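You operate a simulated robot arm through the tools that you are given. There is no shell and no other tool.

Carry out the task below with a simulated robot arm. There is one attempt and no reset: what you move stays moved.

## Task
Brush resin on the frame panel's outline, bed the pale strip in it and weigh it down.
Fine: green brush from the yellow cup, both end where they began; cover the whole outline; press till resin squeezes out; the blue weight stays on the strip; leave the dark strip and the black weight. Set down upright: blue weight.

Only the result counts: the job must be done as asked and must still hold three seconds after the hand-in. Knocking over, shifting, dropping, spilling or breaking anything else fails it. Lids that push on must go on centred and level and be pressed home; caps that screw on are set level and turned clockwise until they are tight.

## Robot
A 6-joint arm with a three-finger gripper, fixed in place. Base frame: the origin is at the foot of the arm, x ahead of it, y to its left, z up; the work surface is at about z = 0.9. Readings come in m, rad, newtons and seconds.
Its first joint turns from -2.897 to 2.897 rad. Payload 4.89 kg.
Tool frame: the origin (TCP) lies between the finger pads and is the grasp point; the fingertips stand 0.03 m ahead of it; z points along the fingers, y is the line along which they close. Largest opening 0.164 m; the body of the gripper starts 0.125 m behind the TCP.
Orientation is that of the tool frame in the base frame, as a unit quaternion [x, y, z, w]. With the fingers straight down and closing along the base's y, the tool's x points along the base's -x, its y along +y and its z along -z.

## Interface
- The arm moves only by the tool apply_moves. Its argument "moves" is a list of rows, each an object of numbers (a shift or turn left out is 0, a gripper value left out holds the last): "dx", "dy", "dz": the shift along the tool's x, y, z in units of 20 mm (1.0 is 20 mm); "wx", "wy", "wz": the turn, a rotation vector about the tool's x, y, z in units of 5 degrees (1.0 is 5 degrees); "grip": the opening, from 0 (shut) to 1 (fully open). In form: [{"dx": .., "dy": .., "dz": .., "wx": .., "wy": .., "wz": .., "grip": ..}, ...]. A call has 1 to 20 rows; each row shifts and turns the commanded pose from where the row before left it, along the tool's axes as they then stand. A call with a number of a shift or a turn outside -1 to 1 is refused whole. Rows are played at 5 a second. More than 0.05 m and 0.15 rad between two rows, or a gripper value outside its range, and nothing of the call is played. A pose out of reach is approached as far as the arm can. The call stops where the force on the tool passes 60 N (or 10 N more than at its start, if that is more) or the arm is blocked; 0.2 s more then pass. The fingers move at their own pace (about 0.108 m/s each) and stop on an object; they squeeze with about 29 N. The grip force told is the motor's: it shows also when the fingers shut on nothing. Time passes only in rows, and 0.2 s behind the last, so rows that do not move let the fingers close. It gives the time, the measured TCP pose, the force on the tool (base axes), the opening and the grip force at its end, in the units of the frame above (readings bear some noise), with the torque about the TCP (base axes, N m) and any sound that the robot's microphone picked up, and new pictures: "show" is both (left out), scene, wrist or none.
- Cameras (640 x 400 px; columns grow to the right, rows downward): "scene" is fixed at [0.05, 0.5015, 1.6913]; the picture's right is [-0.66, -0.75, 0.00], its down [-0.41, 0.35, -0.84] and it looks along [0.63, -0.55, -0.54] (base axes); focal length 356 px, centre (320, 200). "wrist" rides on the gripper at [0.076, -0.002, -0.152] in the tool frame; the picture's right is [0.02, 1.00, 0.00], its down [-0.88, 0.02, -0.47] and it looks along [-0.47, 0.01, 0.88] (tool axes); focal length 247 px, centre (320, 200). There is no depth. A picture from a camera that has moved, and an enlarged one, comes with that camera's place and axes in the base frame and with its lens.
- move_column(by): slides the trunk up (or, below 0, down) by that many m; the arm rides with it, the base frame stays. It gives what a move gives, with no picture.
- inspect(camera, box): a new picture of the part [left, top, right, bottom] of that camera's present view, enlarged. It takes no simulated time.
- finish_job(): hands the job in; it is judged then, once.

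Nothing tells you positions but the pictures and the camera data. Unless the task says otherwise, let go and move clear before handing in.

The tools are called after ">>>" by a JSON object that holds its "api" and its "payload". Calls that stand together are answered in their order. apply_moves: Moves the arm, as the interface text tells. Its arguments: {"type":"object","properties":{"moves":{"type":"array"},"show":{"type":"string","enum":["both","scene","wrist","none"]}},"required":["moves"]} The other tools are called the same way: move_column (by) slides the trunk up or down; inspect (camera, box) takes an enlarged picture of a part of a camera's view; finish_job () hands the job in.

At the start:

```text
time: 0.0
eef_pos: [0.57, 0.098, 1.3276]
tool_rot: [0.0, 1.0, 0.0, 0.0]
wrist_force: [0.5, -0.2, 0.0]
wrist_torque: [0.01, 0.03, 0.04]
width: 0.1641
grasp_force: 0.1
trunk travel left (down, up): [-0.175, 0.215]
```

scene: 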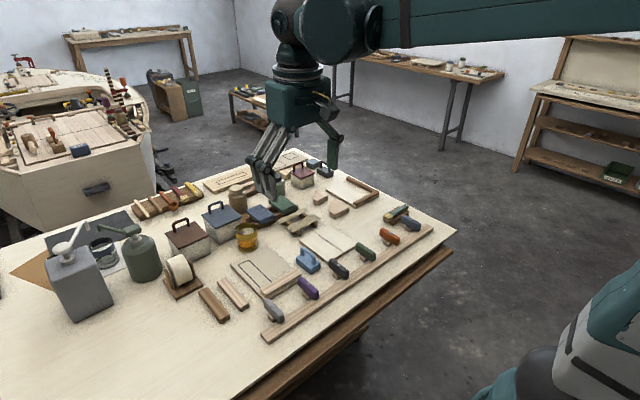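
wrist: 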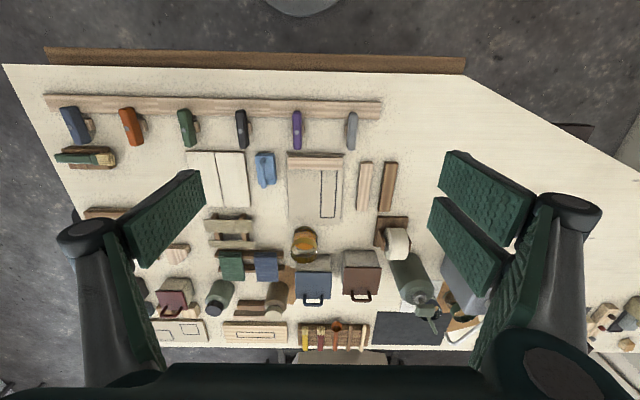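

The bench is crowded, so I'm looking more closely before I move anything. I need to identify the panel, strips, cups, brushes and weights.

>>> {"api": "inspect", "payload": {"camera": "wrist", "box": [270, 130, 430, 230]}}

>>> {"api": "inspect", "payload": {"camera": "wrist", "box": [190, 210, 400, 340]}}

>>> {"api": "inspect", "payload": {"camera": "wrist", "box": [40, 90, 280, 240]}}

>>> {"api": "inspect", "payload": {"camera": "scene", "box": [120, 150, 320, 275]}}

>>> {"api": "inspect", "payload": {"camera": "scene", "box": [160, 230, 360, 355]}}

>>> {"api": "inspect", "payload": {"camera": "scene", "box": [280, 145, 460, 258]}}

```text
4.00 times, centred on (350, 180) of wrist
camera zoom: at [0.4923, 0.097, 1.4818], right [-0.02, 1.0, 0.0], down [0.88, 0.02, 0.47], along [0.47, 0.01, -0.88], focal length 988 px, centre (200, 280)
```

zoom: 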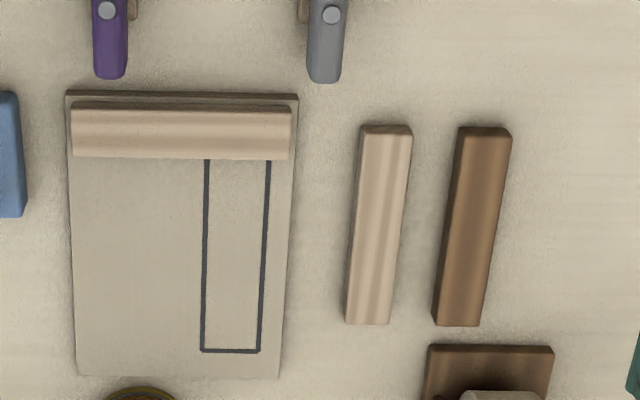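

```text
3.05 times, centred on (295, 275) of wrist
camera zoom: at [0.4923, 0.097, 1.4818], right [-0.02, 1.0, 0.0], down [0.88, 0.02, 0.47], along [0.47, 0.01, -0.88], focal length 753 px, centre (396, -29)
```

zoom: 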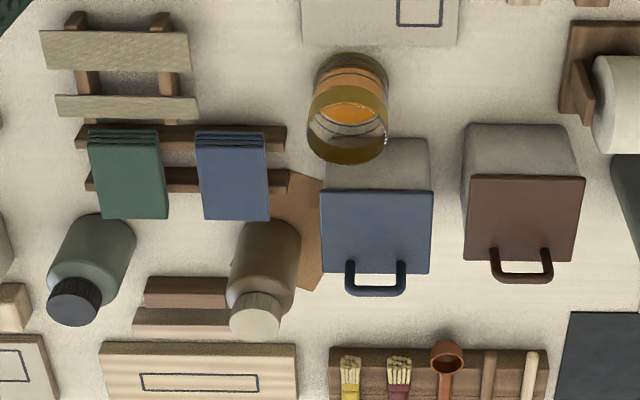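

```text
2.67 times, centred on (160, 165) of wrist
camera zoom: at [0.4923, 0.097, 1.4818], right [-0.02, 1.0, 0.0], down [0.88, 0.02, 0.47], along [0.47, 0.01, -0.88], focal length 659 px, centre (747, 293)
```

zoom: 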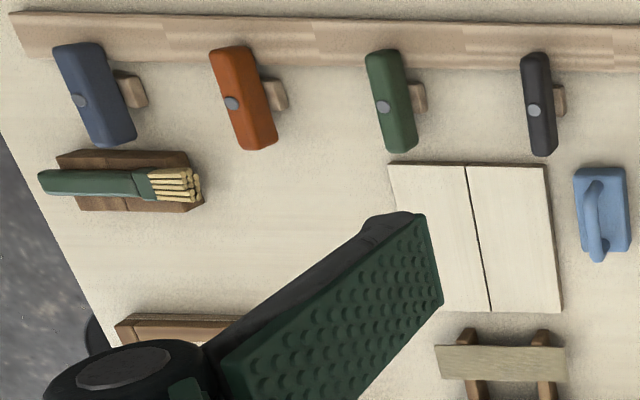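

```text
3.20 times, centred on (220, 212) of scene
camera zoom: at [0.05, 0.5015, 1.6913], right [-0.66, -0.75, 0.0], down [-0.41, 0.35, -0.84], along [0.63, -0.55, -0.54], focal length 1138 px, centre (640, 160)
```

zoom: 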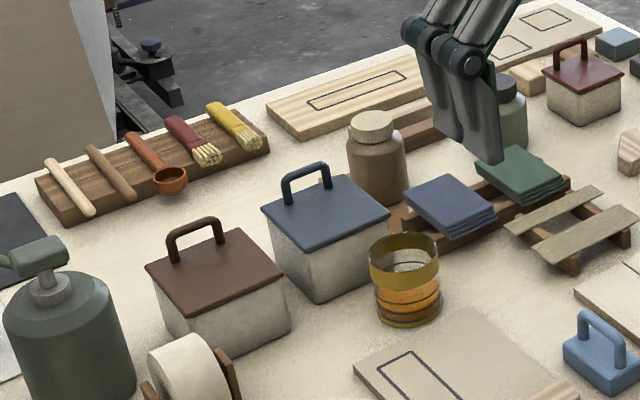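

```text
3.20 times, centred on (260, 292) of scene
camera zoom: at [0.05, 0.5015, 1.6913], right [-0.66, -0.75, 0.0], down [-0.41, 0.35, -0.84], along [0.63, -0.55, -0.54], focal length 1138 px, centre (512, -96)
```

zoom: 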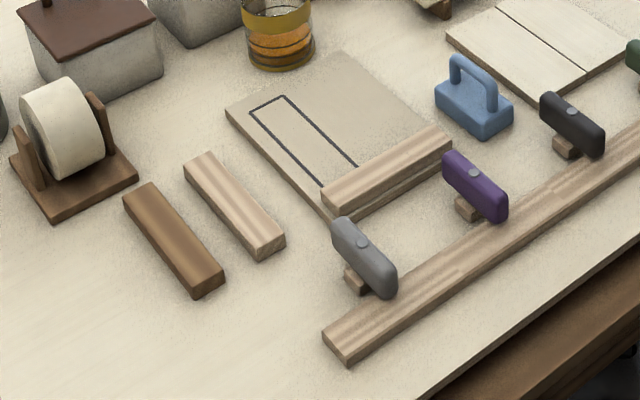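

```text
3.54 times, centred on (370, 202) of scene
camera zoom: at [0.05, 0.5015, 1.6913], right [-0.66, -0.75, 0.0], down [-0.41, 0.35, -0.84], along [0.63, -0.55, -0.54], focal length 1259 px, centre (143, 195)
```

zoom: 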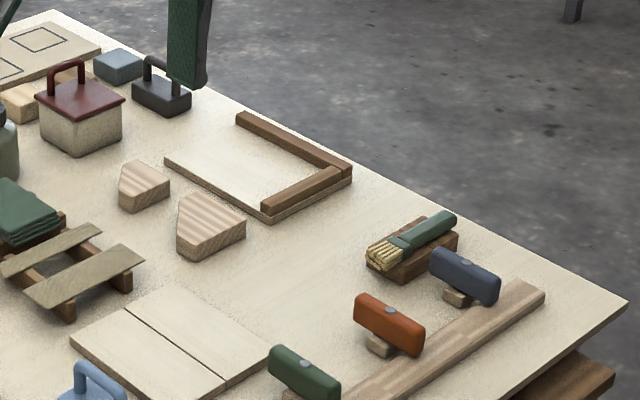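

The frame panel, with its outline, is at about (0.78, 0.13), and the loose pale strip is at (0.755, 0.21). The blue weight is near (0.71, -0.03), the resin glass is behind the panel, and the green brush is on its rest near (0.685, -0.44). I'll go lower for a closer look.

>>> {"api": "apply_moves", "payload": {"moves": [{"dx": -0.5, "dy": -0.2, "dz": 1}, {"dx": -0.5, "dy": -0.2, "dz": 1}, {"dx": -0.5, "dy": -0.2, "dz": 1}, {"dx": -0.5, "dy": -0.2, "dz": 1}, {"dx": -0.5, "dy": -0.2, "dz": 1}, {"dx": -0.5, "dy": -0.2, "dz": 1}, {"dx": -0.5, "dy": -0.2, "dz": 1}, {"dx": -0.5, "dy": -0.2, "dz": 1}, {}]}}

```text
time: 2.0
eef_pos: [0.6516, 0.0674, 1.1694]
tool_rot: [0.0, 1.0, 0.0, 0.0]
wrist_force: [0.8, -0.2, -0.1]
wrist_torque: [-0.02, 0.03, -0.01]
width: 0.1641
grasp_force: 0.0
trunk travel left (down, up): [-0.175, 0.215]
camera wrist: at [0.574, 0.066, 1.3213], right [-0.02, 1.0, 0.0], down [0.88, 0.02, 0.47], along [0.47, 0.01, -0.88], focal length 247 px, centre (320, 200)
```

scene: 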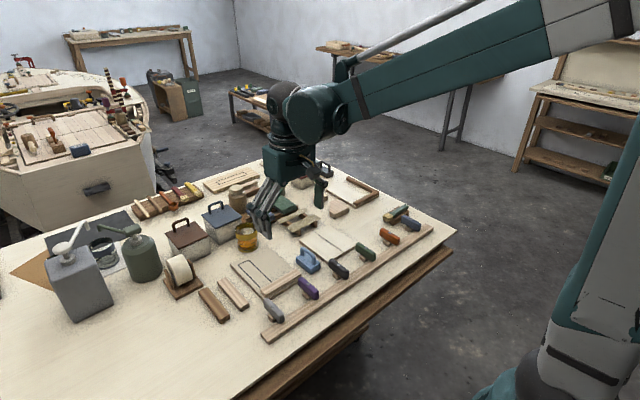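
wrist: 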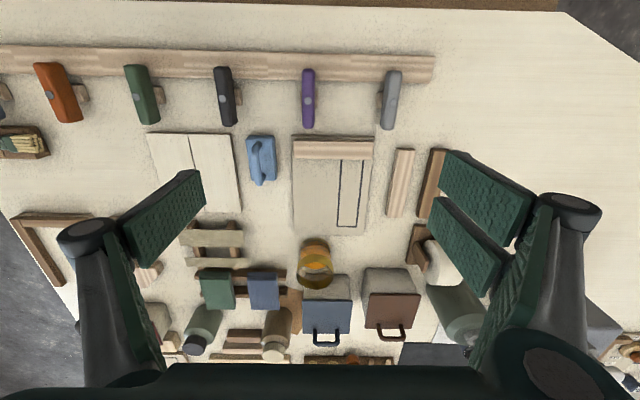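

>>> {"api": "inspect", "payload": {"camera": "wrist", "box": [230, 120, 390, 220]}}

>>> {"api": "inspect", "payload": {"camera": "wrist", "box": [280, 215, 380, 295]}}

>>> {"api": "inspect", "payload": {"camera": "wrist", "box": [330, 130, 450, 240]}}

>>> {"api": "inspect", "payload": {"camera": "scene", "box": [215, 215, 335, 290]}}

>>> {"api": "inspect", "payload": {"camera": "scene", "box": [360, 190, 460, 250]}}

```text
4.00 times, centred on (310, 170) of wrist
camera zoom: at [0.574, 0.066, 1.3213], right [-0.02, 1.0, 0.0], down [0.88, 0.02, 0.47], along [0.47, 0.01, -0.88], focal length 988 px, centre (360, 320)
```

zoom: 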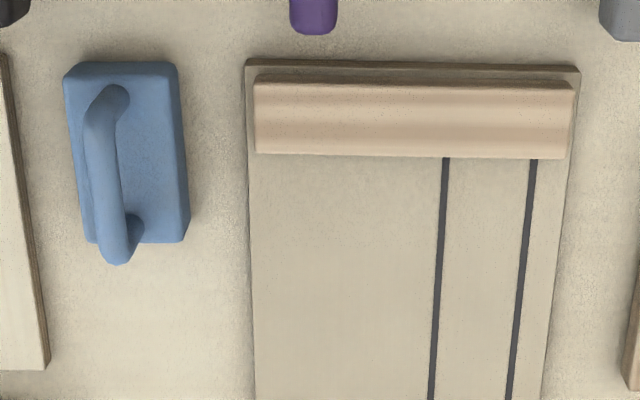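

```text
5.00 times, centred on (330, 255) of wrist
camera zoom: at [0.574, 0.066, 1.3213], right [-0.02, 1.0, 0.0], down [0.88, 0.02, 0.47], along [0.47, 0.01, -0.88], focal length 1235 px, centre (270, -75)
```

zoom: 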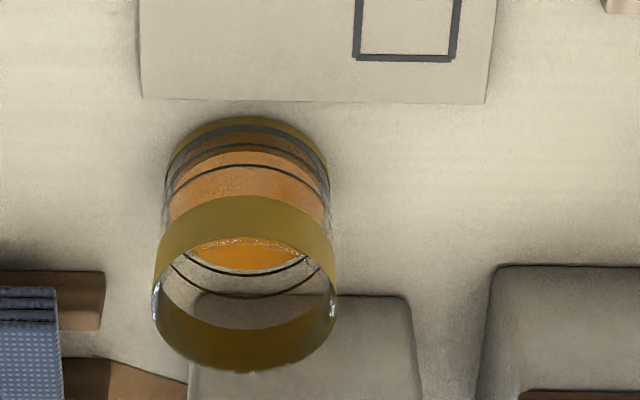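

```text
3.64 times, centred on (390, 185) of wrist
camera zoom: at [0.574, 0.066, 1.3213], right [-0.02, 1.0, 0.0], down [0.88, 0.02, 0.47], along [0.47, 0.01, -0.88], focal length 898 px, centre (66, 254)
```

zoom: 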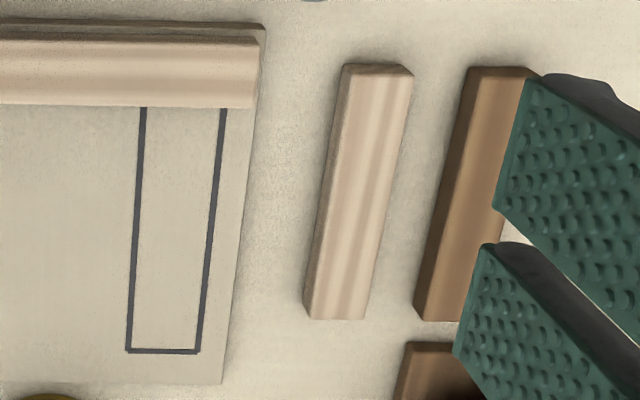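

```text
5.33 times, centred on (275, 252) of scene
camera zoom: at [0.05, 0.5015, 1.6913], right [-0.66, -0.75, 0.0], down [-0.41, 0.35, -0.84], along [0.63, -0.55, -0.54], focal length 1897 px, centre (560, -80)
```

zoom: 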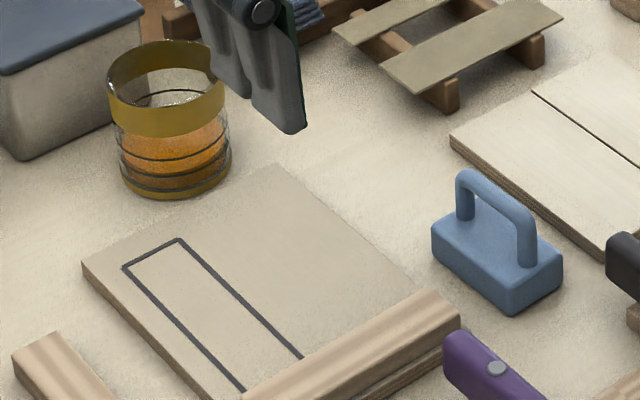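

```text
6.40 times, centred on (410, 220) of scene
camera zoom: at [0.05, 0.5015, 1.6913], right [-0.66, -0.75, 0.0], down [-0.41, 0.35, -0.84], along [0.63, -0.55, -0.54], focal length 2276 px, centre (-256, 72)
```

zoom: 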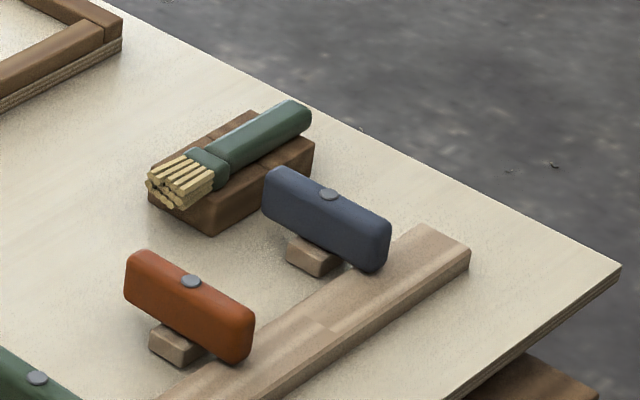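

The yellow-rimmed resin glass is at about (0.923, 0.065), with its rim near z 0.97. Next I'll go over to the green brush and turn the hand so the fingers can close across its handle.

>>> {"api": "apply_moves", "payload": {"moves": [{"dy": -1, "dx": -0.085, "dz": 0.175}, {"dy": -1, "dx": -0.085, "dz": 0.175}, {"dy": -1, "dx": -0.085, "dz": 0.175}, {"dy": -1, "dx": -0.085, "dz": 0.175}, {"dy": -1, "dx": -0.085, "dz": 0.175}, {"dy": -1, "dx": -0.085, "dz": 0.175}, {"dy": -1, "dx": -0.085, "dz": 0.175}, {"dy": -1, "dx": -0.085, "dz": 0.175}, {"dy": -1, "dx": -0.085, "dz": 0.175}, {"dy": -1, "dx": -0.085, "dz": 0.175}, {"dy": -1, "dx": -0.085, "dz": 0.175}, {"dy": -1, "dx": -0.085, "dz": 0.175}, {"dy": -1, "dx": -0.085, "dz": 0.175}, {"dy": -1, "dx": -0.085, "dz": 0.175}, {"dy": -1, "dx": -0.085, "dz": 0.175}, {"dy": -1, "dx": -0.085, "dz": 0.175}, {"dy": -1, "dx": -0.085, "dz": 0.175}, {"dy": -1, "dx": -0.085, "dz": 0.175}, {"dy": -1, "dx": -0.085, "dz": 0.175}, {"dy": -1, "dx": -0.085, "dz": 0.175}], "show": "none"}}

>>> {"api": "apply_moves", "payload": {"moves": [{"wz": 1}, {"wz": 1}, {"wz": 1}, {"wz": 1}, {"wz": 1}, {"wz": 1}, {"wz": 1}, {"wz": 1}, {"wz": 1}, {"wz": 1}, {"wz": 1}, {"wz": 1}, {"wz": 1}, {"wz": 1}, {"wz": 1}, {"wz": 1}, {"wz": 1}, {"wz": 1}, {"dx": -1}, {}]}}

```text
time: 6.2
eef_pos: [0.6825, -0.3373, 1.0985]
tool_rot: [0.0, 1.0, 0.0, 0.001]
wrist_force: [0.0, 1.1, 0.5]
wrist_torque: [-0.14, -0.02, 0.01]
width: 0.1642
grasp_force: 0.1
trunk travel left (down, up): [-0.175, 0.215]
```

```text
time: 10.4
eef_pos: [0.683, -0.3534, 1.0985]
tool_rot: [0.707, 0.708, 0.0, 0.0]
wrist_force: [0.3, 1.1, 1.0]
wrist_torque: [-0.05, -0.01, -0.02]
width: 0.164
grasp_force: 0.0
trunk travel left (down, up): [-0.175, 0.215]
camera wrist: at [0.6811, -0.277, 1.2515], right [1.0, 0.02, 0.0], down [0.02, -0.88, 0.47], along [0.01, -0.47, -0.88], focal length 247 px, centre (320, 200)
```

scene: 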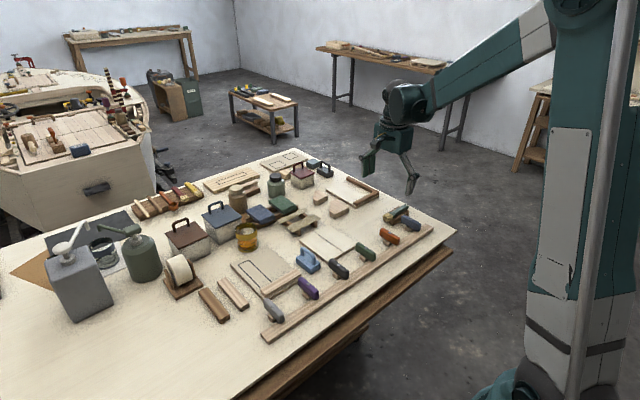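
wrist: 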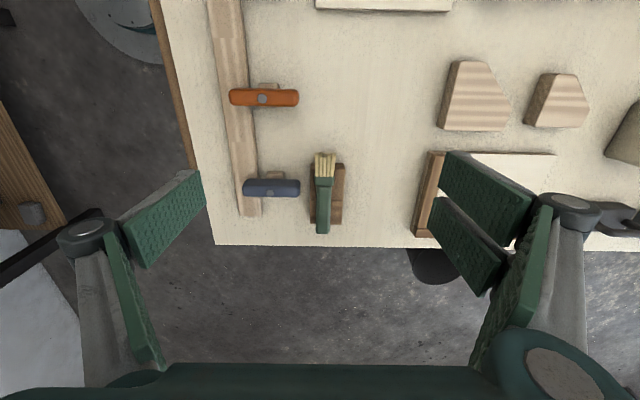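

>>> {"api": "inspect", "payload": {"camera": "wrist", "box": [270, 140, 390, 240]}}

```text
4.00 times, centred on (330, 190) of wrist
camera zoom: at [0.6811, -0.277, 1.2515], right [1.0, 0.02, 0.0], down [0.02, -0.88, 0.47], along [0.01, -0.47, -0.88], focal length 988 px, centre (280, 240)
```

zoom: 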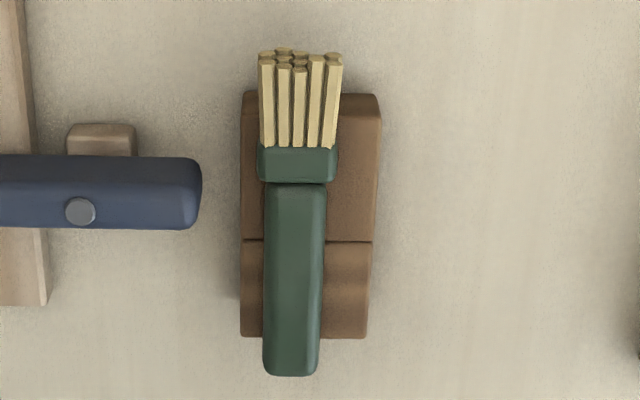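

The brush lies along y at x≈0.69, with its handle from y≈-0.496 to -0.42 and its bristles toward +y. I'll come down over the handle and check its height.

>>> {"api": "apply_moves", "payload": {"moves": [{"dx": -0.9, "dy": 0.1, "dz": 0.8, "grip": 0.5}, {"dx": -0.9, "dy": 0.1, "dz": 0.8}, {"dx": -0.9, "dy": 0.1, "dz": 0.8}, {"dx": -0.9, "dy": 0.1, "dz": 0.8}, {}]}}

>>> {"api": "inspect", "payload": {"camera": "wrist", "box": [240, 120, 400, 280]}}

>>> {"api": "inspect", "payload": {"camera": "scene", "box": [360, 180, 460, 250]}}

```text
time: 11.6
eef_pos: [0.6908, -0.4244, 1.0336]
tool_rot: [0.707, 0.707, 0.0, 0.0]
wrist_force: [0.0, 0.2, -0.3]
wrist_torque: [0.01, 0.01, 0.01]
width: 0.082
grasp_force: 0.1
trunk travel left (down, up): [-0.175, 0.215]
camera wrist: at [0.6887, -0.3487, 1.1877], right [1.0, 0.02, 0.0], down [0.02, -0.88, 0.47], along [0.01, -0.47, -0.88], focal length 247 px, centre (320, 200)
```

scene: 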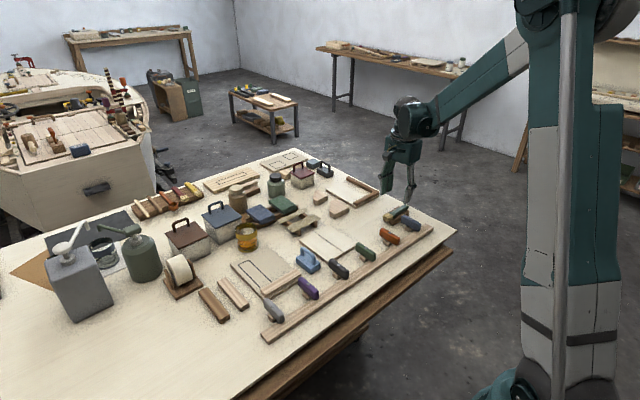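
wrist: 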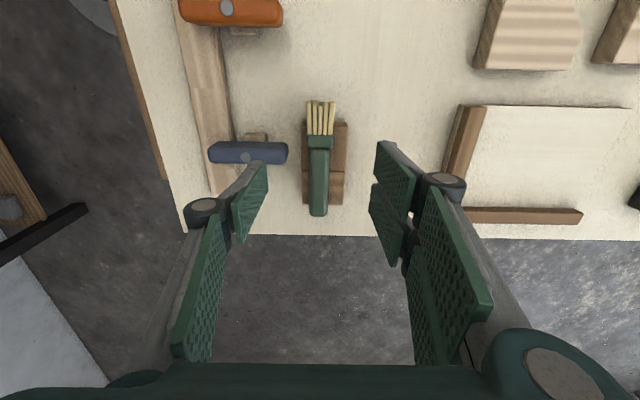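

```text
2.50 times, centred on (320, 200) of wrist
camera zoom: at [0.6887, -0.3487, 1.1877], right [1.0, 0.02, 0.0], down [0.02, -0.88, 0.47], along [0.01, -0.47, -0.88], focal length 617 px, centre (320, 200)
```

zoom: 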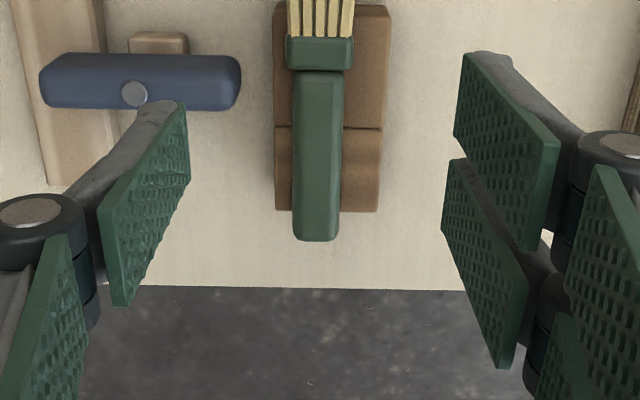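

```text
5.71 times, centred on (410, 215) of scene
camera zoom: at [0.05, 0.5015, 1.6913], right [-0.66, -0.75, 0.0], down [-0.41, 0.35, -0.84], along [0.63, -0.55, -0.54], focal length 2032 px, centre (-194, 114)
```

zoom: 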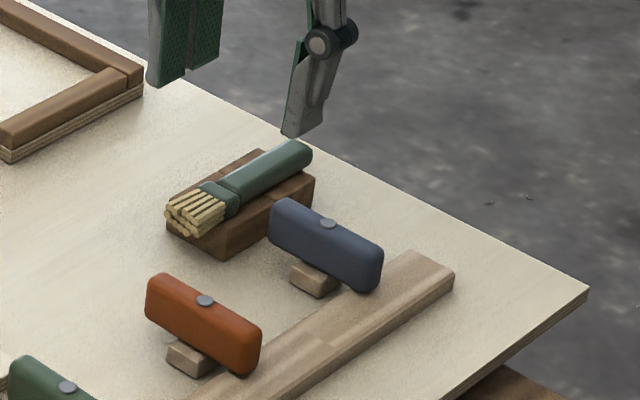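

The brush top is at about z 0.94 and the top of the rest at about 0.926. I'll lower with the fingers narrowed so the tips straddle the handle near its end, just above the rest.

>>> {"api": "apply_moves", "payload": {"moves": [{"dx": -0.84, "dz": 0.5, "grip": 0.32}, {"dx": -0.84, "dz": 0.7}, {"dx": -0.85, "dz": 0.7}, {"dz": 0.8}, {"dz": 0.8}, {}]}}

>>> {"api": "inspect", "payload": {"camera": "wrist", "box": [240, 100, 400, 260]}}

>>> {"api": "inspect", "payload": {"camera": "scene", "box": [370, 190, 440, 240]}}

```text
time: 13.0
eef_pos: [0.6912, -0.4766, 0.9629]
tool_rot: [0.707, 0.707, 0.0, 0.0]
wrist_force: [0.7, -0.3, 0.3]
wrist_torque: [0.03, 0.01, -0.01]
width: 0.0522
grasp_force: 0.1
trunk travel left (down, up): [-0.175, 0.215]
camera wrist: at [0.6899, -0.4001, 1.1169], right [1.0, 0.02, 0.0], down [0.02, -0.88, 0.47], along [0.01, -0.47, -0.88], focal length 247 px, centre (320, 200)
```

scene: 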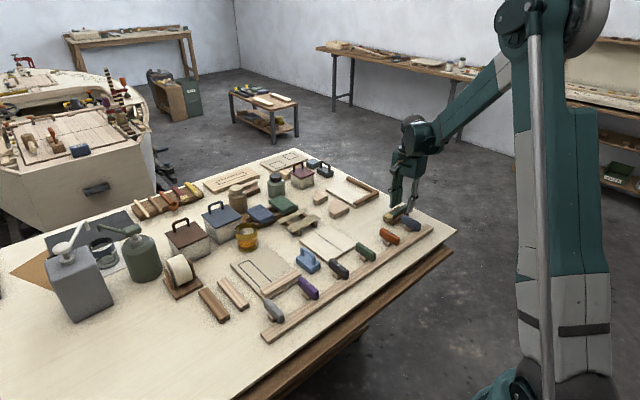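
wrist: 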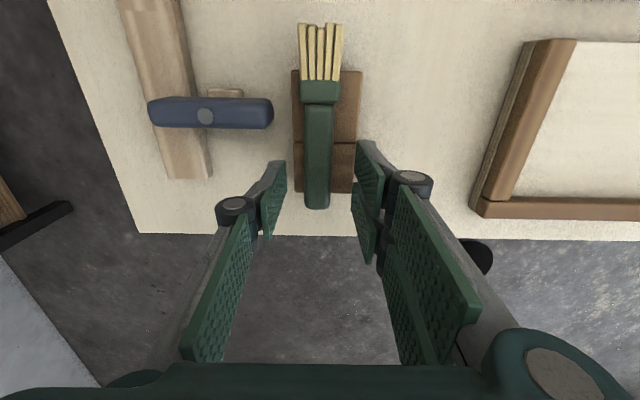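

```text
2.50 times, centred on (320, 180) of wrist
camera zoom: at [0.6899, -0.4001, 1.1169], right [1.0, 0.02, 0.0], down [0.02, -0.88, 0.47], along [0.01, -0.47, -0.88], focal length 617 px, centre (320, 250)
```

zoom: 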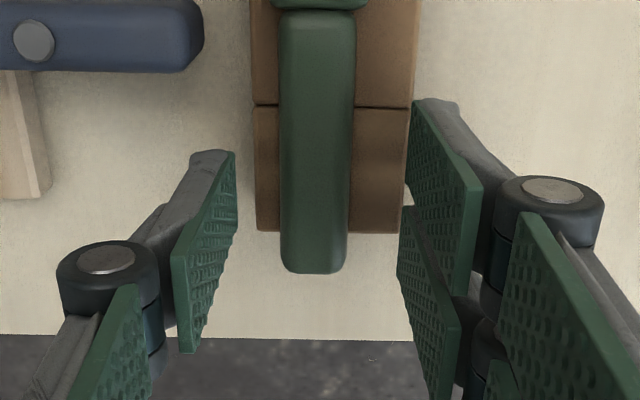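

```text
8.00 times, centred on (405, 215) of scene
camera zoom: at [0.05, 0.5015, 1.6913], right [-0.66, -0.75, 0.0], down [-0.41, 0.35, -0.84], along [0.63, -0.55, -0.54], focal length 2845 px, centre (-360, 80)
```

zoom: 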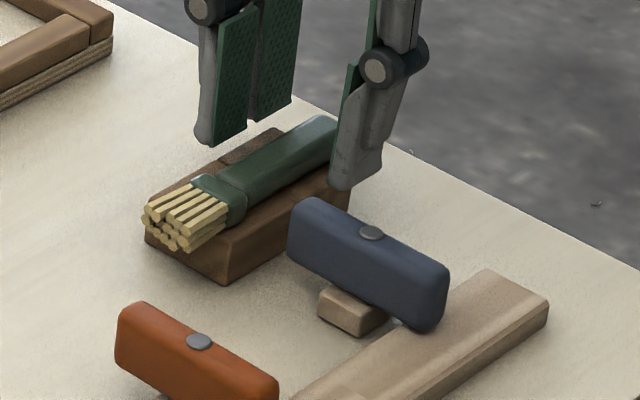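

The fingertips are at z≈0.933 on either side of the handle. I'll go down about 4 mm more and close gently.

>>> {"api": "apply_moves", "payload": {"moves": [{"dz": 0.2, "grip": 0.2}, {}, {"grip": 0.1}, {"grip": 0.05}, {"grip": 0.0}, {}, {}]}}

>>> {"api": "inspect", "payload": {"camera": "scene", "box": [370, 190, 440, 240]}}

>>> {"api": "inspect", "payload": {"camera": "wrist", "box": [240, 100, 400, 260]}}

```text
time: 14.6
eef_pos: [0.6916, -0.475, 0.9592]
tool_rot: [0.707, 0.707, 0.0, 0.001]
wrist_force: [0.1, 0.1, 0.6]
wrist_torque: [0.0, -0.04, 0.0]
width: 0.0211
grasp_force: 29.2
trunk travel left (down, up): [-0.175, 0.215]
camera wrist: at [0.6898, -0.3994, 1.1132], right [1.0, 0.02, 0.0], down [0.02, -0.88, 0.47], along [0.01, -0.47, -0.88], focal length 247 px, centre (320, 200)
```

scene: 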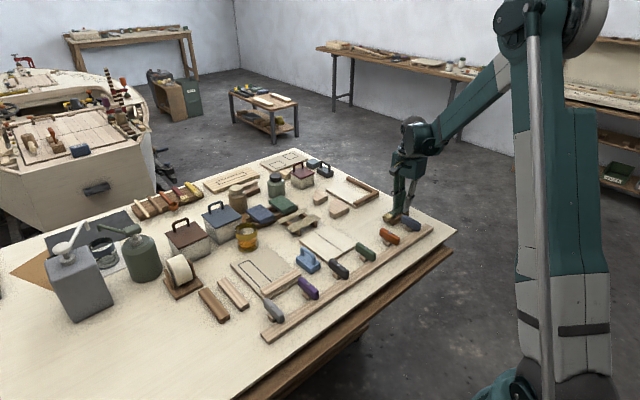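
wrist: 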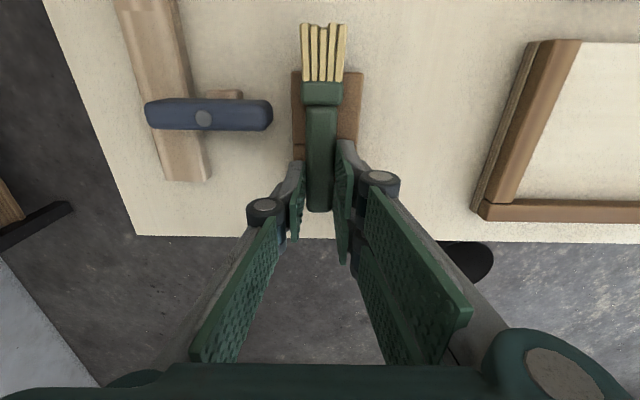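

```text
8.00 times, centred on (405, 215) of scene
camera zoom: at [0.05, 0.5015, 1.6913], right [-0.66, -0.75, 0.0], down [-0.41, 0.35, -0.84], along [0.63, -0.55, -0.54], focal length 2845 px, centre (-360, 80)
```

zoom: 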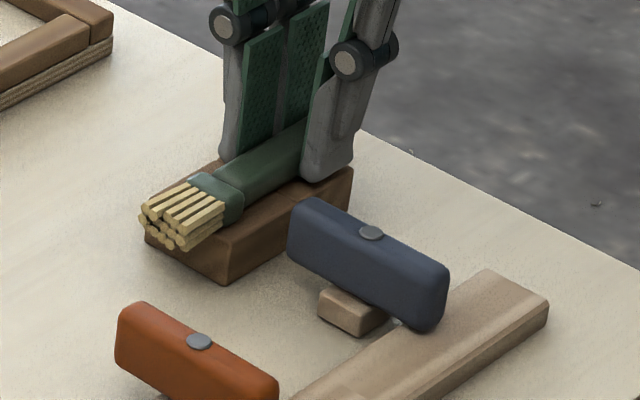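

```text
2.50 times, centred on (320, 180) of wrist
camera zoom: at [0.6898, -0.3994, 1.1132], right [1.0, 0.02, 0.0], down [0.02, -0.88, 0.47], along [0.01, -0.47, -0.88], focal length 617 px, centre (320, 250)
```

zoom: 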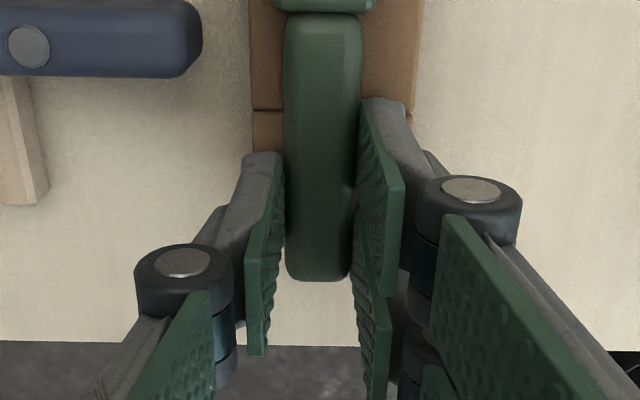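

The brush is gripped at width 21 mm. I'll lift it straight up, then turn the hand back to its original yaw.

>>> {"api": "apply_moves", "payload": {"moves": [{"dz": -0.5}, {"dz": -0.75}, {"dz": -1}, {"dz": -1}, {"dz": -1}, {"dz": -1}, {"dz": -1}, {"dz": -1}, {}]}}

>>> {"api": "inspect", "payload": {"camera": "wrist", "box": [240, 60, 400, 260]}}

```text
time: 16.6
eef_pos: [0.6927, -0.4759, 1.1074]
tool_rot: [0.707, 0.707, 0.0, 0.0]
wrist_force: [-0.1, -0.8, 0.3]
wrist_torque: [-0.04, -0.04, 0.0]
width: 0.021
grasp_force: 28.9
trunk travel left (down, up): [-0.175, 0.215]
camera wrist: at [0.6906, -0.3999, 1.2602], right [1.0, 0.02, 0.0], down [0.02, -0.88, 0.47], along [0.01, -0.47, -0.88], focal length 247 px, centre (320, 200)
```

scene: 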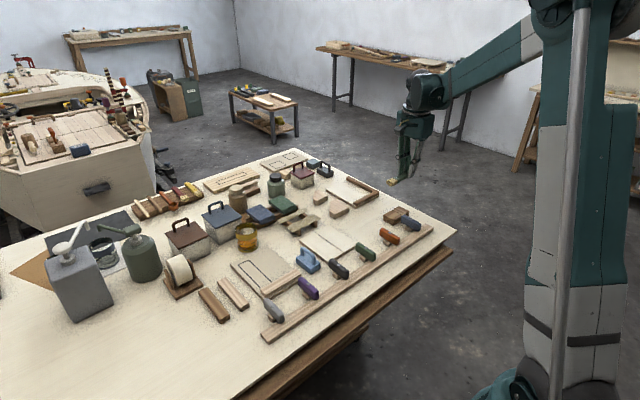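
wrist: 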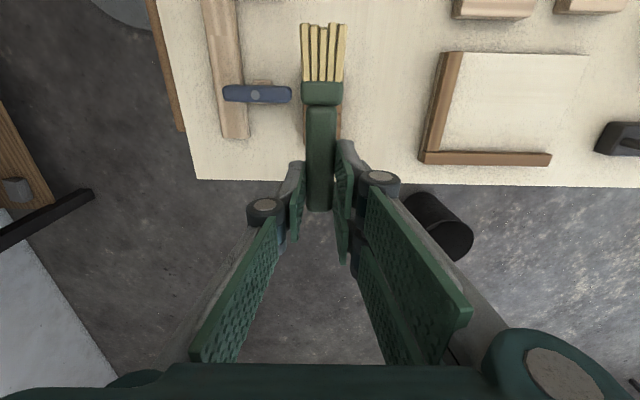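

```text
2.00 times, centred on (320, 160) of wrist
camera zoom: at [0.6906, -0.3999, 1.2602], right [1.0, 0.02, 0.0], down [0.02, -0.88, 0.47], along [0.01, -0.47, -0.88], focal length 494 px, centre (320, 280)
```

zoom: 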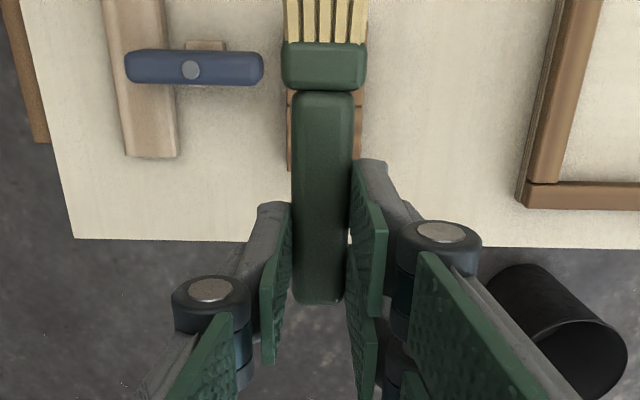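

The brush came up cleanly. Now I'll turn it to face the base and carry it over toward the resin glass.

>>> {"api": "apply_moves", "payload": {"moves": [{"wz": -1}, {"wz": -1}, {"wz": -1}, {"wz": -1}, {"wz": -1}, {"wz": -1}, {"wz": -1}, {"wz": -1}, {"wz": -1}, {"wz": -1}, {"wz": -1}, {"wz": -1}, {"wz": -1}, {"wz": -1}, {"wz": -1}, {"wz": -1}, {"wz": -1}, {"wz": -1}, {"dz": -1}, {"dz": -1}], "show": "none"}}

>>> {"api": "apply_moves", "payload": {"moves": [{"dy": 1, "dz": -0.2}, {"dy": 1, "dz": -0.2}, {"dy": 1, "dz": -0.2}, {"dy": 1, "dz": -0.2}, {"dy": 1, "dz": -0.2}, {"dy": 1, "dx": -0.3}, {"dy": 1, "dx": -0.3}, {"dy": 1, "dx": -0.3}, {"dy": 1, "dx": -0.3}, {"dy": 1, "dx": -0.3}, {"dy": 1, "dx": -0.3}, {"dy": 1, "dx": -0.3}, {"dy": 1, "dx": -0.3}, {"dy": 1, "dx": -0.3}, {"dy": 1, "dx": -0.3}, {"dy": 1}, {"dy": 1}, {"dy": 1}, {"dy": 1}, {"dy": 1}], "show": "scene"}}

```text
time: 20.8
eef_pos: [0.6919, -0.4774, 1.1451]
tool_rot: [0.0, 1.0, 0.001, 0.0]
wrist_force: [0.6, -0.7, -0.3]
wrist_torque: [0.06, 0.03, -0.02]
width: 0.0213
grasp_force: 29.1
trunk travel left (down, up): [-0.175, 0.215]
```

```text
time: 25.0
eef_pos: [0.7508, -0.0772, 1.1654]
tool_rot: [0.0, 1.0, 0.0, 0.0]
wrist_force: [-0.5, -0.1, -0.7]
wrist_torque: [0.14, -0.01, -0.01]
width: 0.0211
grasp_force: 28.9
trunk travel left (down, up): [-0.175, 0.215]
```

scene: 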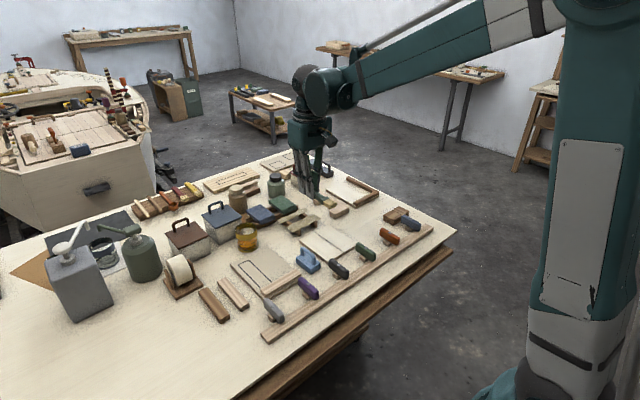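

Continuing to y≈0.065 while tilting the hand so the bristles point down.

>>> {"api": "apply_moves", "payload": {"moves": [{"dy": 1, "wy": -1}, {"dy": 1, "wy": -1}, {"dy": 1, "wy": -1}, {"dy": 1, "wy": -1}, {"dy": 1, "wy": -1}, {"dy": 1, "wy": -1}, {"dy": 1, "wy": -1}, {"wy": -1}, {"wy": -1}, {"wy": -1}, {"wy": -1}, {"wy": -1}, {"wy": -1}, {}]}}

```text
time: 28.0
eef_pos: [0.7502, 0.0637, 1.165]
tool_rot: [0.001, 0.843, -0.001, 0.537]
wrist_force: [0.7, -0.3, -0.4]
wrist_torque: [-0.02, 0.0, -0.01]
width: 0.0213
grasp_force: 29.1
trunk travel left (down, up): [-0.175, 0.215]
camera wrist: at [0.5808, 0.0626, 1.1611], right [-0.01, 1.0, -0.02], down [-0.06, 0.02, 1.0], along [1.0, 0.01, 0.06], focal length 247 px, centre (320, 200)
```

scene: 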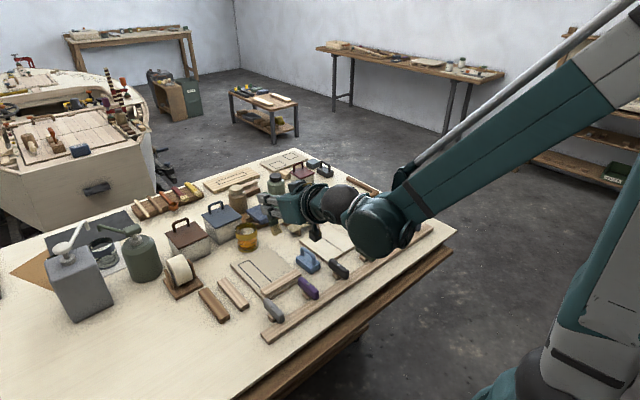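
wrist: 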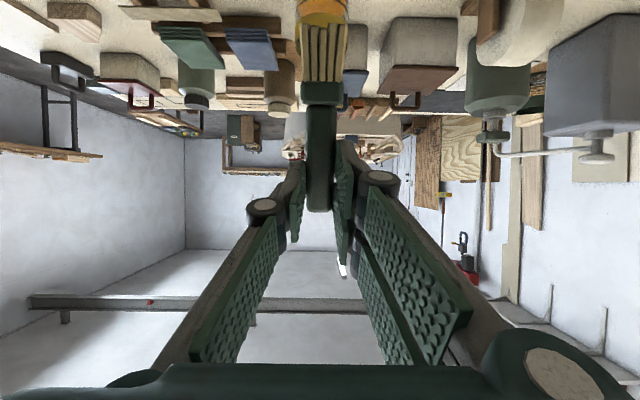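

The hand is tilted 65° with the bristles pointing down. I'll move the tip over the glass mouth and check the alignment.

>>> {"api": "apply_moves", "payload": {"moves": [{"dx": -0.086, "dz": 0.934}, {"dx": -0.086, "dz": 0.934}, {"dx": -0.086, "dz": 0.934}, {"dx": -0.086, "dz": 0.934}, {"dx": -0.086, "dz": 0.934}, {"dx": -0.086, "dz": 0.934}, {"dx": -0.086, "dz": 0.934}, {"dx": -0.086, "dz": 0.934}, {"dx": -0.086, "dz": 0.934}, {"dx": -0.086, "dz": 0.934, "dy": 0.05}, {}]}}

>>> {"api": "inspect", "payload": {"camera": "scene", "box": [200, 190, 300, 260]}}

>>> {"api": "inspect", "payload": {"camera": "wrist", "box": [240, 0, 400, 120]}}

```text
time: 30.4
eef_pos: [0.929, 0.0636, 1.1011]
tool_rot: [0.0, 0.843, 0.0, 0.538]
wrist_force: [0.2, 0.5, -0.9]
wrist_torque: [0.05, 0.0, 0.02]
width: 0.0212
grasp_force: 29.1
trunk travel left (down, up): [-0.175, 0.215]
camera wrist: at [0.7572, 0.0626, 1.0976], right [-0.01, 1.0, -0.02], down [-0.06, 0.02, 1.0], along [1.0, 0.01, 0.06], focal length 247 px, centre (320, 200)
```

scene: 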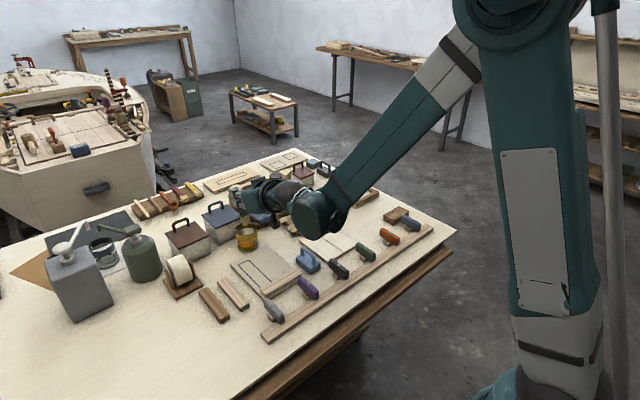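
wrist: 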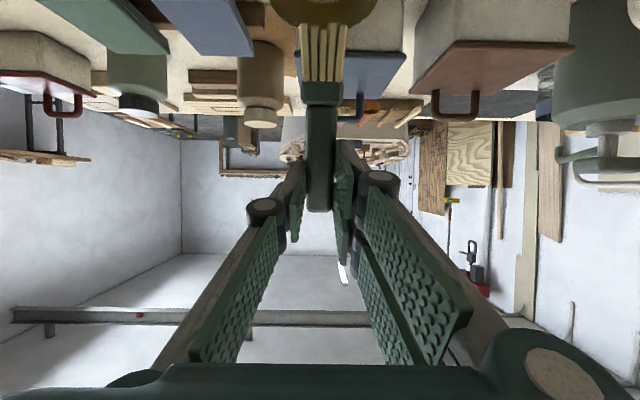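

```text
5.71 times, centred on (250, 225) of scene
camera zoom: at [0.05, 0.5015, 1.6913], right [-0.66, -0.75, 0.0], down [-0.41, 0.35, -0.84], along [0.63, -0.55, -0.54], focal length 2032 px, centre (720, 57)
```

zoom: 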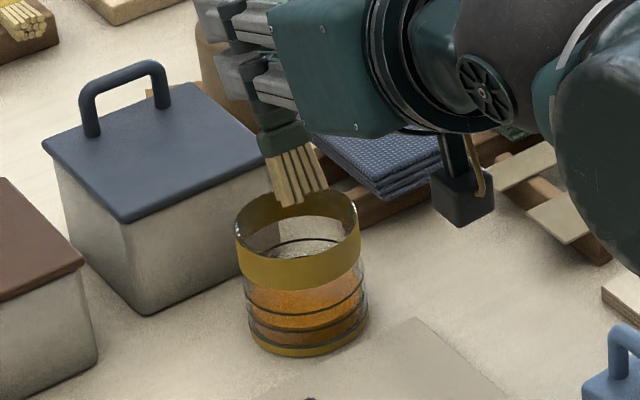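

```text
3.33 times, centred on (320, 60) of wrist
camera zoom: at [0.7572, 0.0626, 1.0976], right [-0.01, 1.0, -0.02], down [-0.06, 0.02, 1.0], along [1.0, 0.01, 0.06], focal length 823 px, centre (320, 667)
```

zoom: 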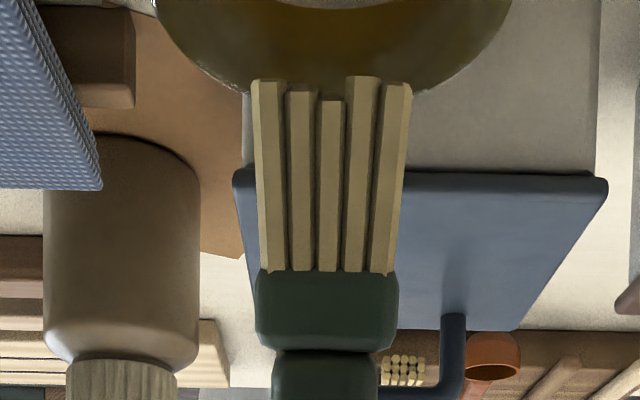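

The bristles line up with the glass mouth. I'll lower them straight down into the resin.

>>> {"api": "apply_moves", "payload": {"moves": [{"dx": 0.5, "dz": 0.233}, {"dx": 0.5, "dz": 0.233}, {"dx": 0.5, "dz": 0.233}, {"dx": 0.5, "dz": 0.233}, {"dx": 0.5, "dz": 0.233}, {"dx": 0.5, "dz": 0.233}, {"dx": 0.4, "dz": 0.187}, {"dx": 0.4, "dz": 0.187}, {}]}}

>>> {"api": "inspect", "payload": {"camera": "scene", "box": [200, 190, 300, 260]}}

>>> {"api": "inspect", "payload": {"camera": "wrist", "box": [240, 0, 400, 120]}}

```text
time: 32.4
eef_pos: [0.9271, 0.0656, 1.0175]
tool_rot: [0.0, 0.843, 0.0, 0.537]
wrist_force: [-0.9, -0.1, 0.7]
wrist_torque: [-0.01, -0.01, 0.01]
width: 0.0213
grasp_force: 28.7
trunk travel left (down, up): [-0.175, 0.215]
camera wrist: at [0.7573, 0.0635, 1.014], right [-0.01, 1.0, -0.02], down [-0.06, 0.02, 1.0], along [1.0, 0.01, 0.06], focal length 247 px, centre (320, 200)
```

scene: 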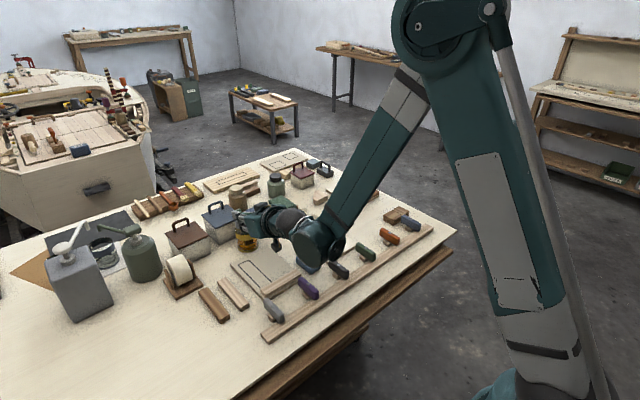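
wrist: 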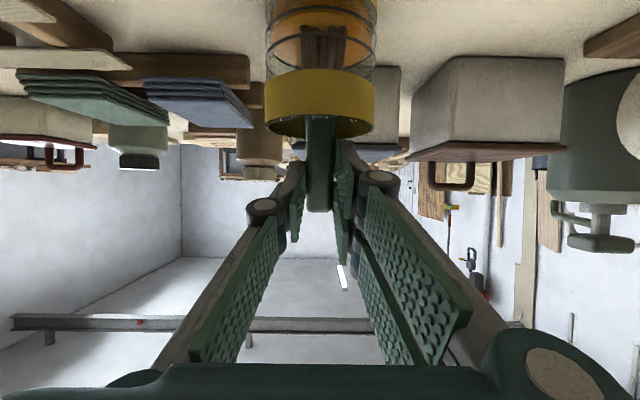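

```text
5.71 times, centred on (250, 225) of scene
camera zoom: at [0.05, 0.5015, 1.6913], right [-0.66, -0.75, 0.0], down [-0.41, 0.35, -0.84], along [0.63, -0.55, -0.54], focal length 2032 px, centre (720, 57)
```

zoom: 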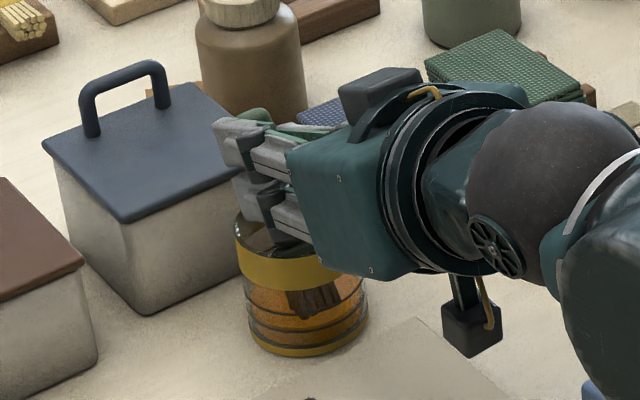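

```text
3.33 times, centred on (320, 60) of wrist
camera zoom: at [0.7573, 0.0635, 1.014], right [-0.01, 1.0, -0.02], down [-0.06, 0.02, 1.0], along [1.0, 0.01, 0.06], focal length 823 px, centre (320, 667)
```

zoom: 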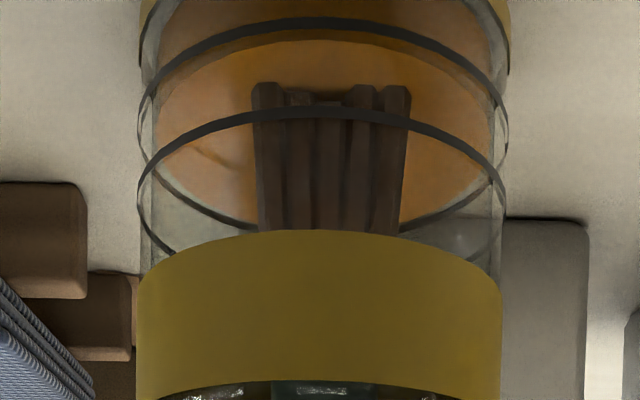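

The bristles have turned dark, so they are loaded. I'll lift out, pause over the glass, then carry the brush to the near end of the outline with a slightly shallower tilt.

>>> {"api": "apply_moves", "payload": {"moves": [{}, {"dx": -0.45, "dz": -0.2113}, {"dx": -0.45, "dz": -0.2113}, {"dx": -0.9, "dz": -0.4226}, {"dx": -0.9, "dz": -0.4226}, {"dx": -0.9, "dz": -0.4226}, {"dx": -0.9, "dz": -0.4226}, {}, {}, {"wy": 1}, {"wy": 1}]}}

>>> {"api": "inspect", "payload": {"camera": "wrist", "box": [240, 0, 400, 120]}}

>>> {"api": "inspect", "payload": {"camera": "scene", "box": [200, 190, 300, 260]}}

```text
time: 34.8
eef_pos: [0.9282, 0.0638, 1.1176]
tool_rot: [0.0, 0.887, 0.0, 0.462]
wrist_force: [-0.2, 0.0, 0.0]
wrist_torque: [-0.04, 0.01, -0.03]
width: 0.0211
grasp_force: 29.2
trunk travel left (down, up): [-0.175, 0.215]
camera wrist: at [0.759, 0.0632, 1.1432], right [-0.01, 1.0, -0.02], down [0.12, 0.02, 0.99], along [0.99, 0.01, -0.12], focal length 247 px, centre (320, 200)
```

scene: 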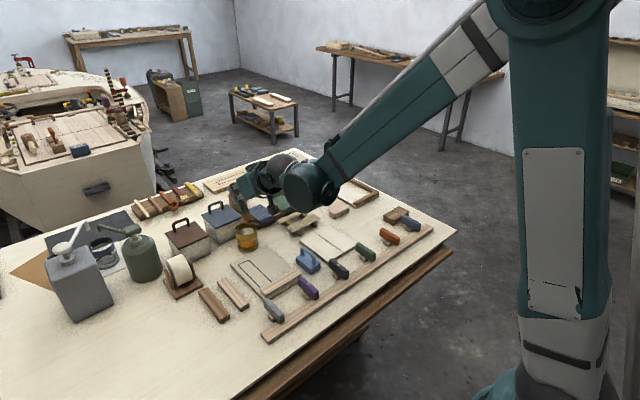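
wrist: 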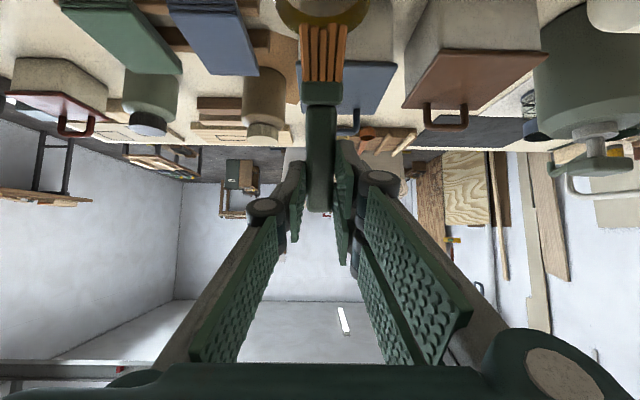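

```text
3.33 times, centred on (320, 60) of wrist
camera zoom: at [0.759, 0.0632, 1.1432], right [-0.01, 1.0, -0.02], down [0.12, 0.02, 0.99], along [0.99, 0.01, -0.12], focal length 823 px, centre (320, 667)
```

zoom: 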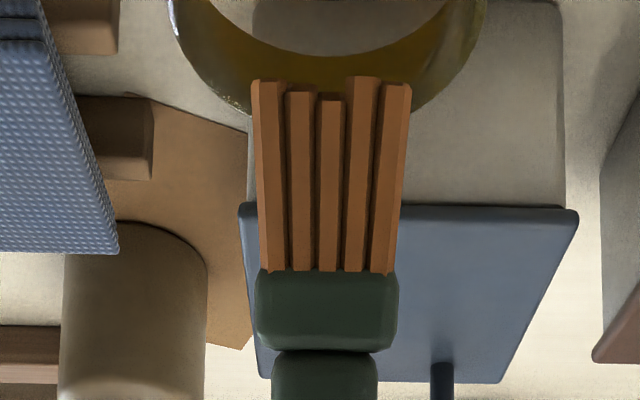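

```text
5.71 times, centred on (250, 225) of scene
camera zoom: at [0.05, 0.5015, 1.6913], right [-0.66, -0.75, 0.0], down [-0.41, 0.35, -0.84], along [0.63, -0.55, -0.54], focal length 2032 px, centre (720, 57)
```

zoom: 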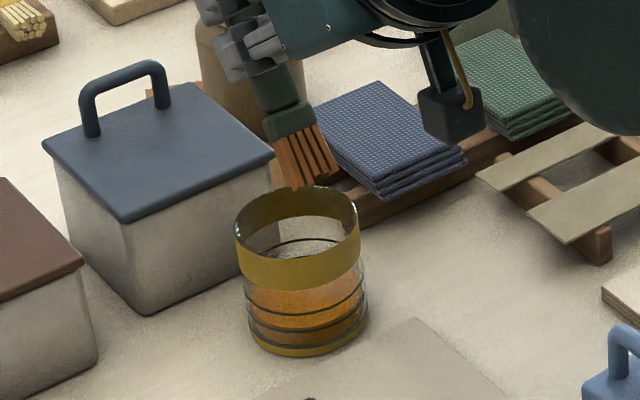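

The bristles are loaded with orange resin. Moving to the outline's near end now.

>>> {"api": "apply_moves", "payload": {"moves": [{"dx": 0.86, "dz": -0.544, "dy": 0.297}, {"dx": 0.86, "dz": -0.544, "dy": 0.297}, {"dx": 0.86, "dz": -0.544, "dy": 0.297}, {"dx": 0.86, "dz": -0.544, "dy": 0.297}, {"dx": 0.86, "dz": -0.544, "dy": 0.297}, {"dx": 0.86, "dz": -0.544, "dy": 0.297}, {"dx": 0.86, "dz": -0.544, "dy": 0.297}, {"dx": 0.86, "dz": -0.544, "dy": 0.297}, {"dx": 0.86, "dz": -0.544, "dy": 0.297}, {}]}}

>>> {"api": "inspect", "payload": {"camera": "wrist", "box": [240, 0, 400, 120]}}

>>> {"api": "inspect", "payload": {"camera": "scene", "box": [215, 230, 325, 310]}}

```text
time: 37.0
eef_pos: [0.7576, 0.1188, 1.0471]
tool_rot: [0.0, 0.887, 0.0, 0.462]
wrist_force: [0.5, -0.6, -0.5]
wrist_torque: [-0.01, 0.0, 0.0]
width: 0.0211
grasp_force: 29.0
trunk travel left (down, up): [-0.175, 0.215]
camera wrist: at [0.5886, 0.1178, 1.0728], right [-0.01, 1.0, -0.02], down [0.12, 0.02, 0.99], along [0.99, 0.01, -0.12], focal length 247 px, centre (320, 200)
```

scene: 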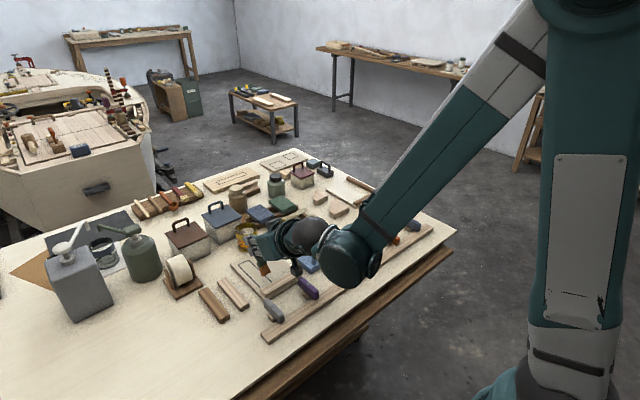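
wrist: 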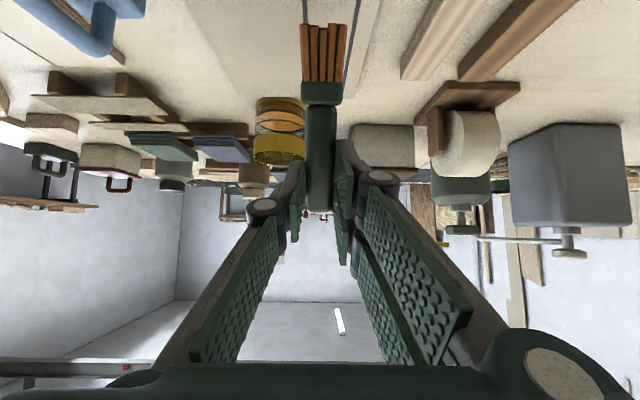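

```text
3.33 times, centred on (320, 60) of wrist
camera zoom: at [0.5886, 0.1178, 1.0728], right [-0.01, 1.0, -0.02], down [0.12, 0.02, 0.99], along [0.99, 0.01, -0.12], focal length 823 px, centre (320, 667)
```

zoom: 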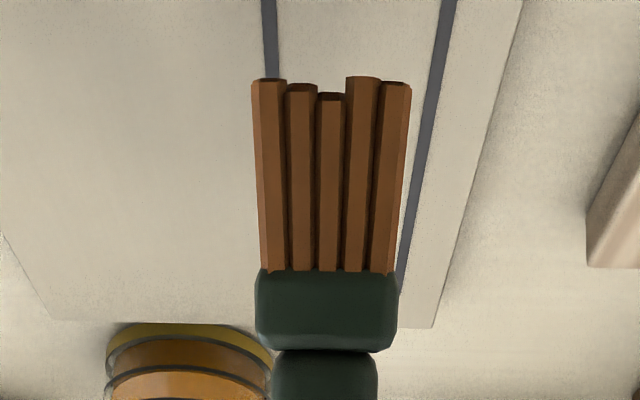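

```text
5.00 times, centred on (270, 270) of scene
camera zoom: at [0.05, 0.5015, 1.6913], right [-0.66, -0.75, 0.0], down [-0.41, 0.35, -0.84], along [0.63, -0.55, -0.54], focal length 1778 px, centre (570, -150)
```

zoom: 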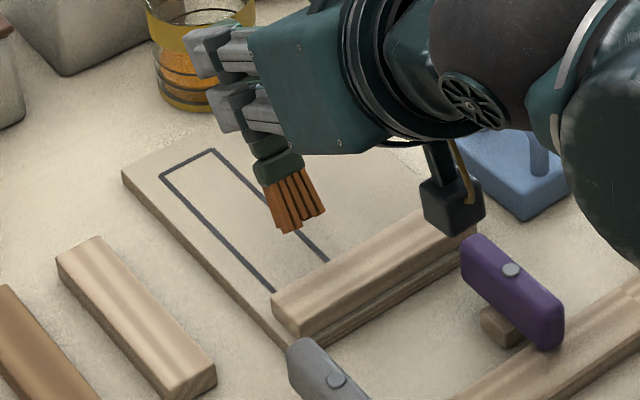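

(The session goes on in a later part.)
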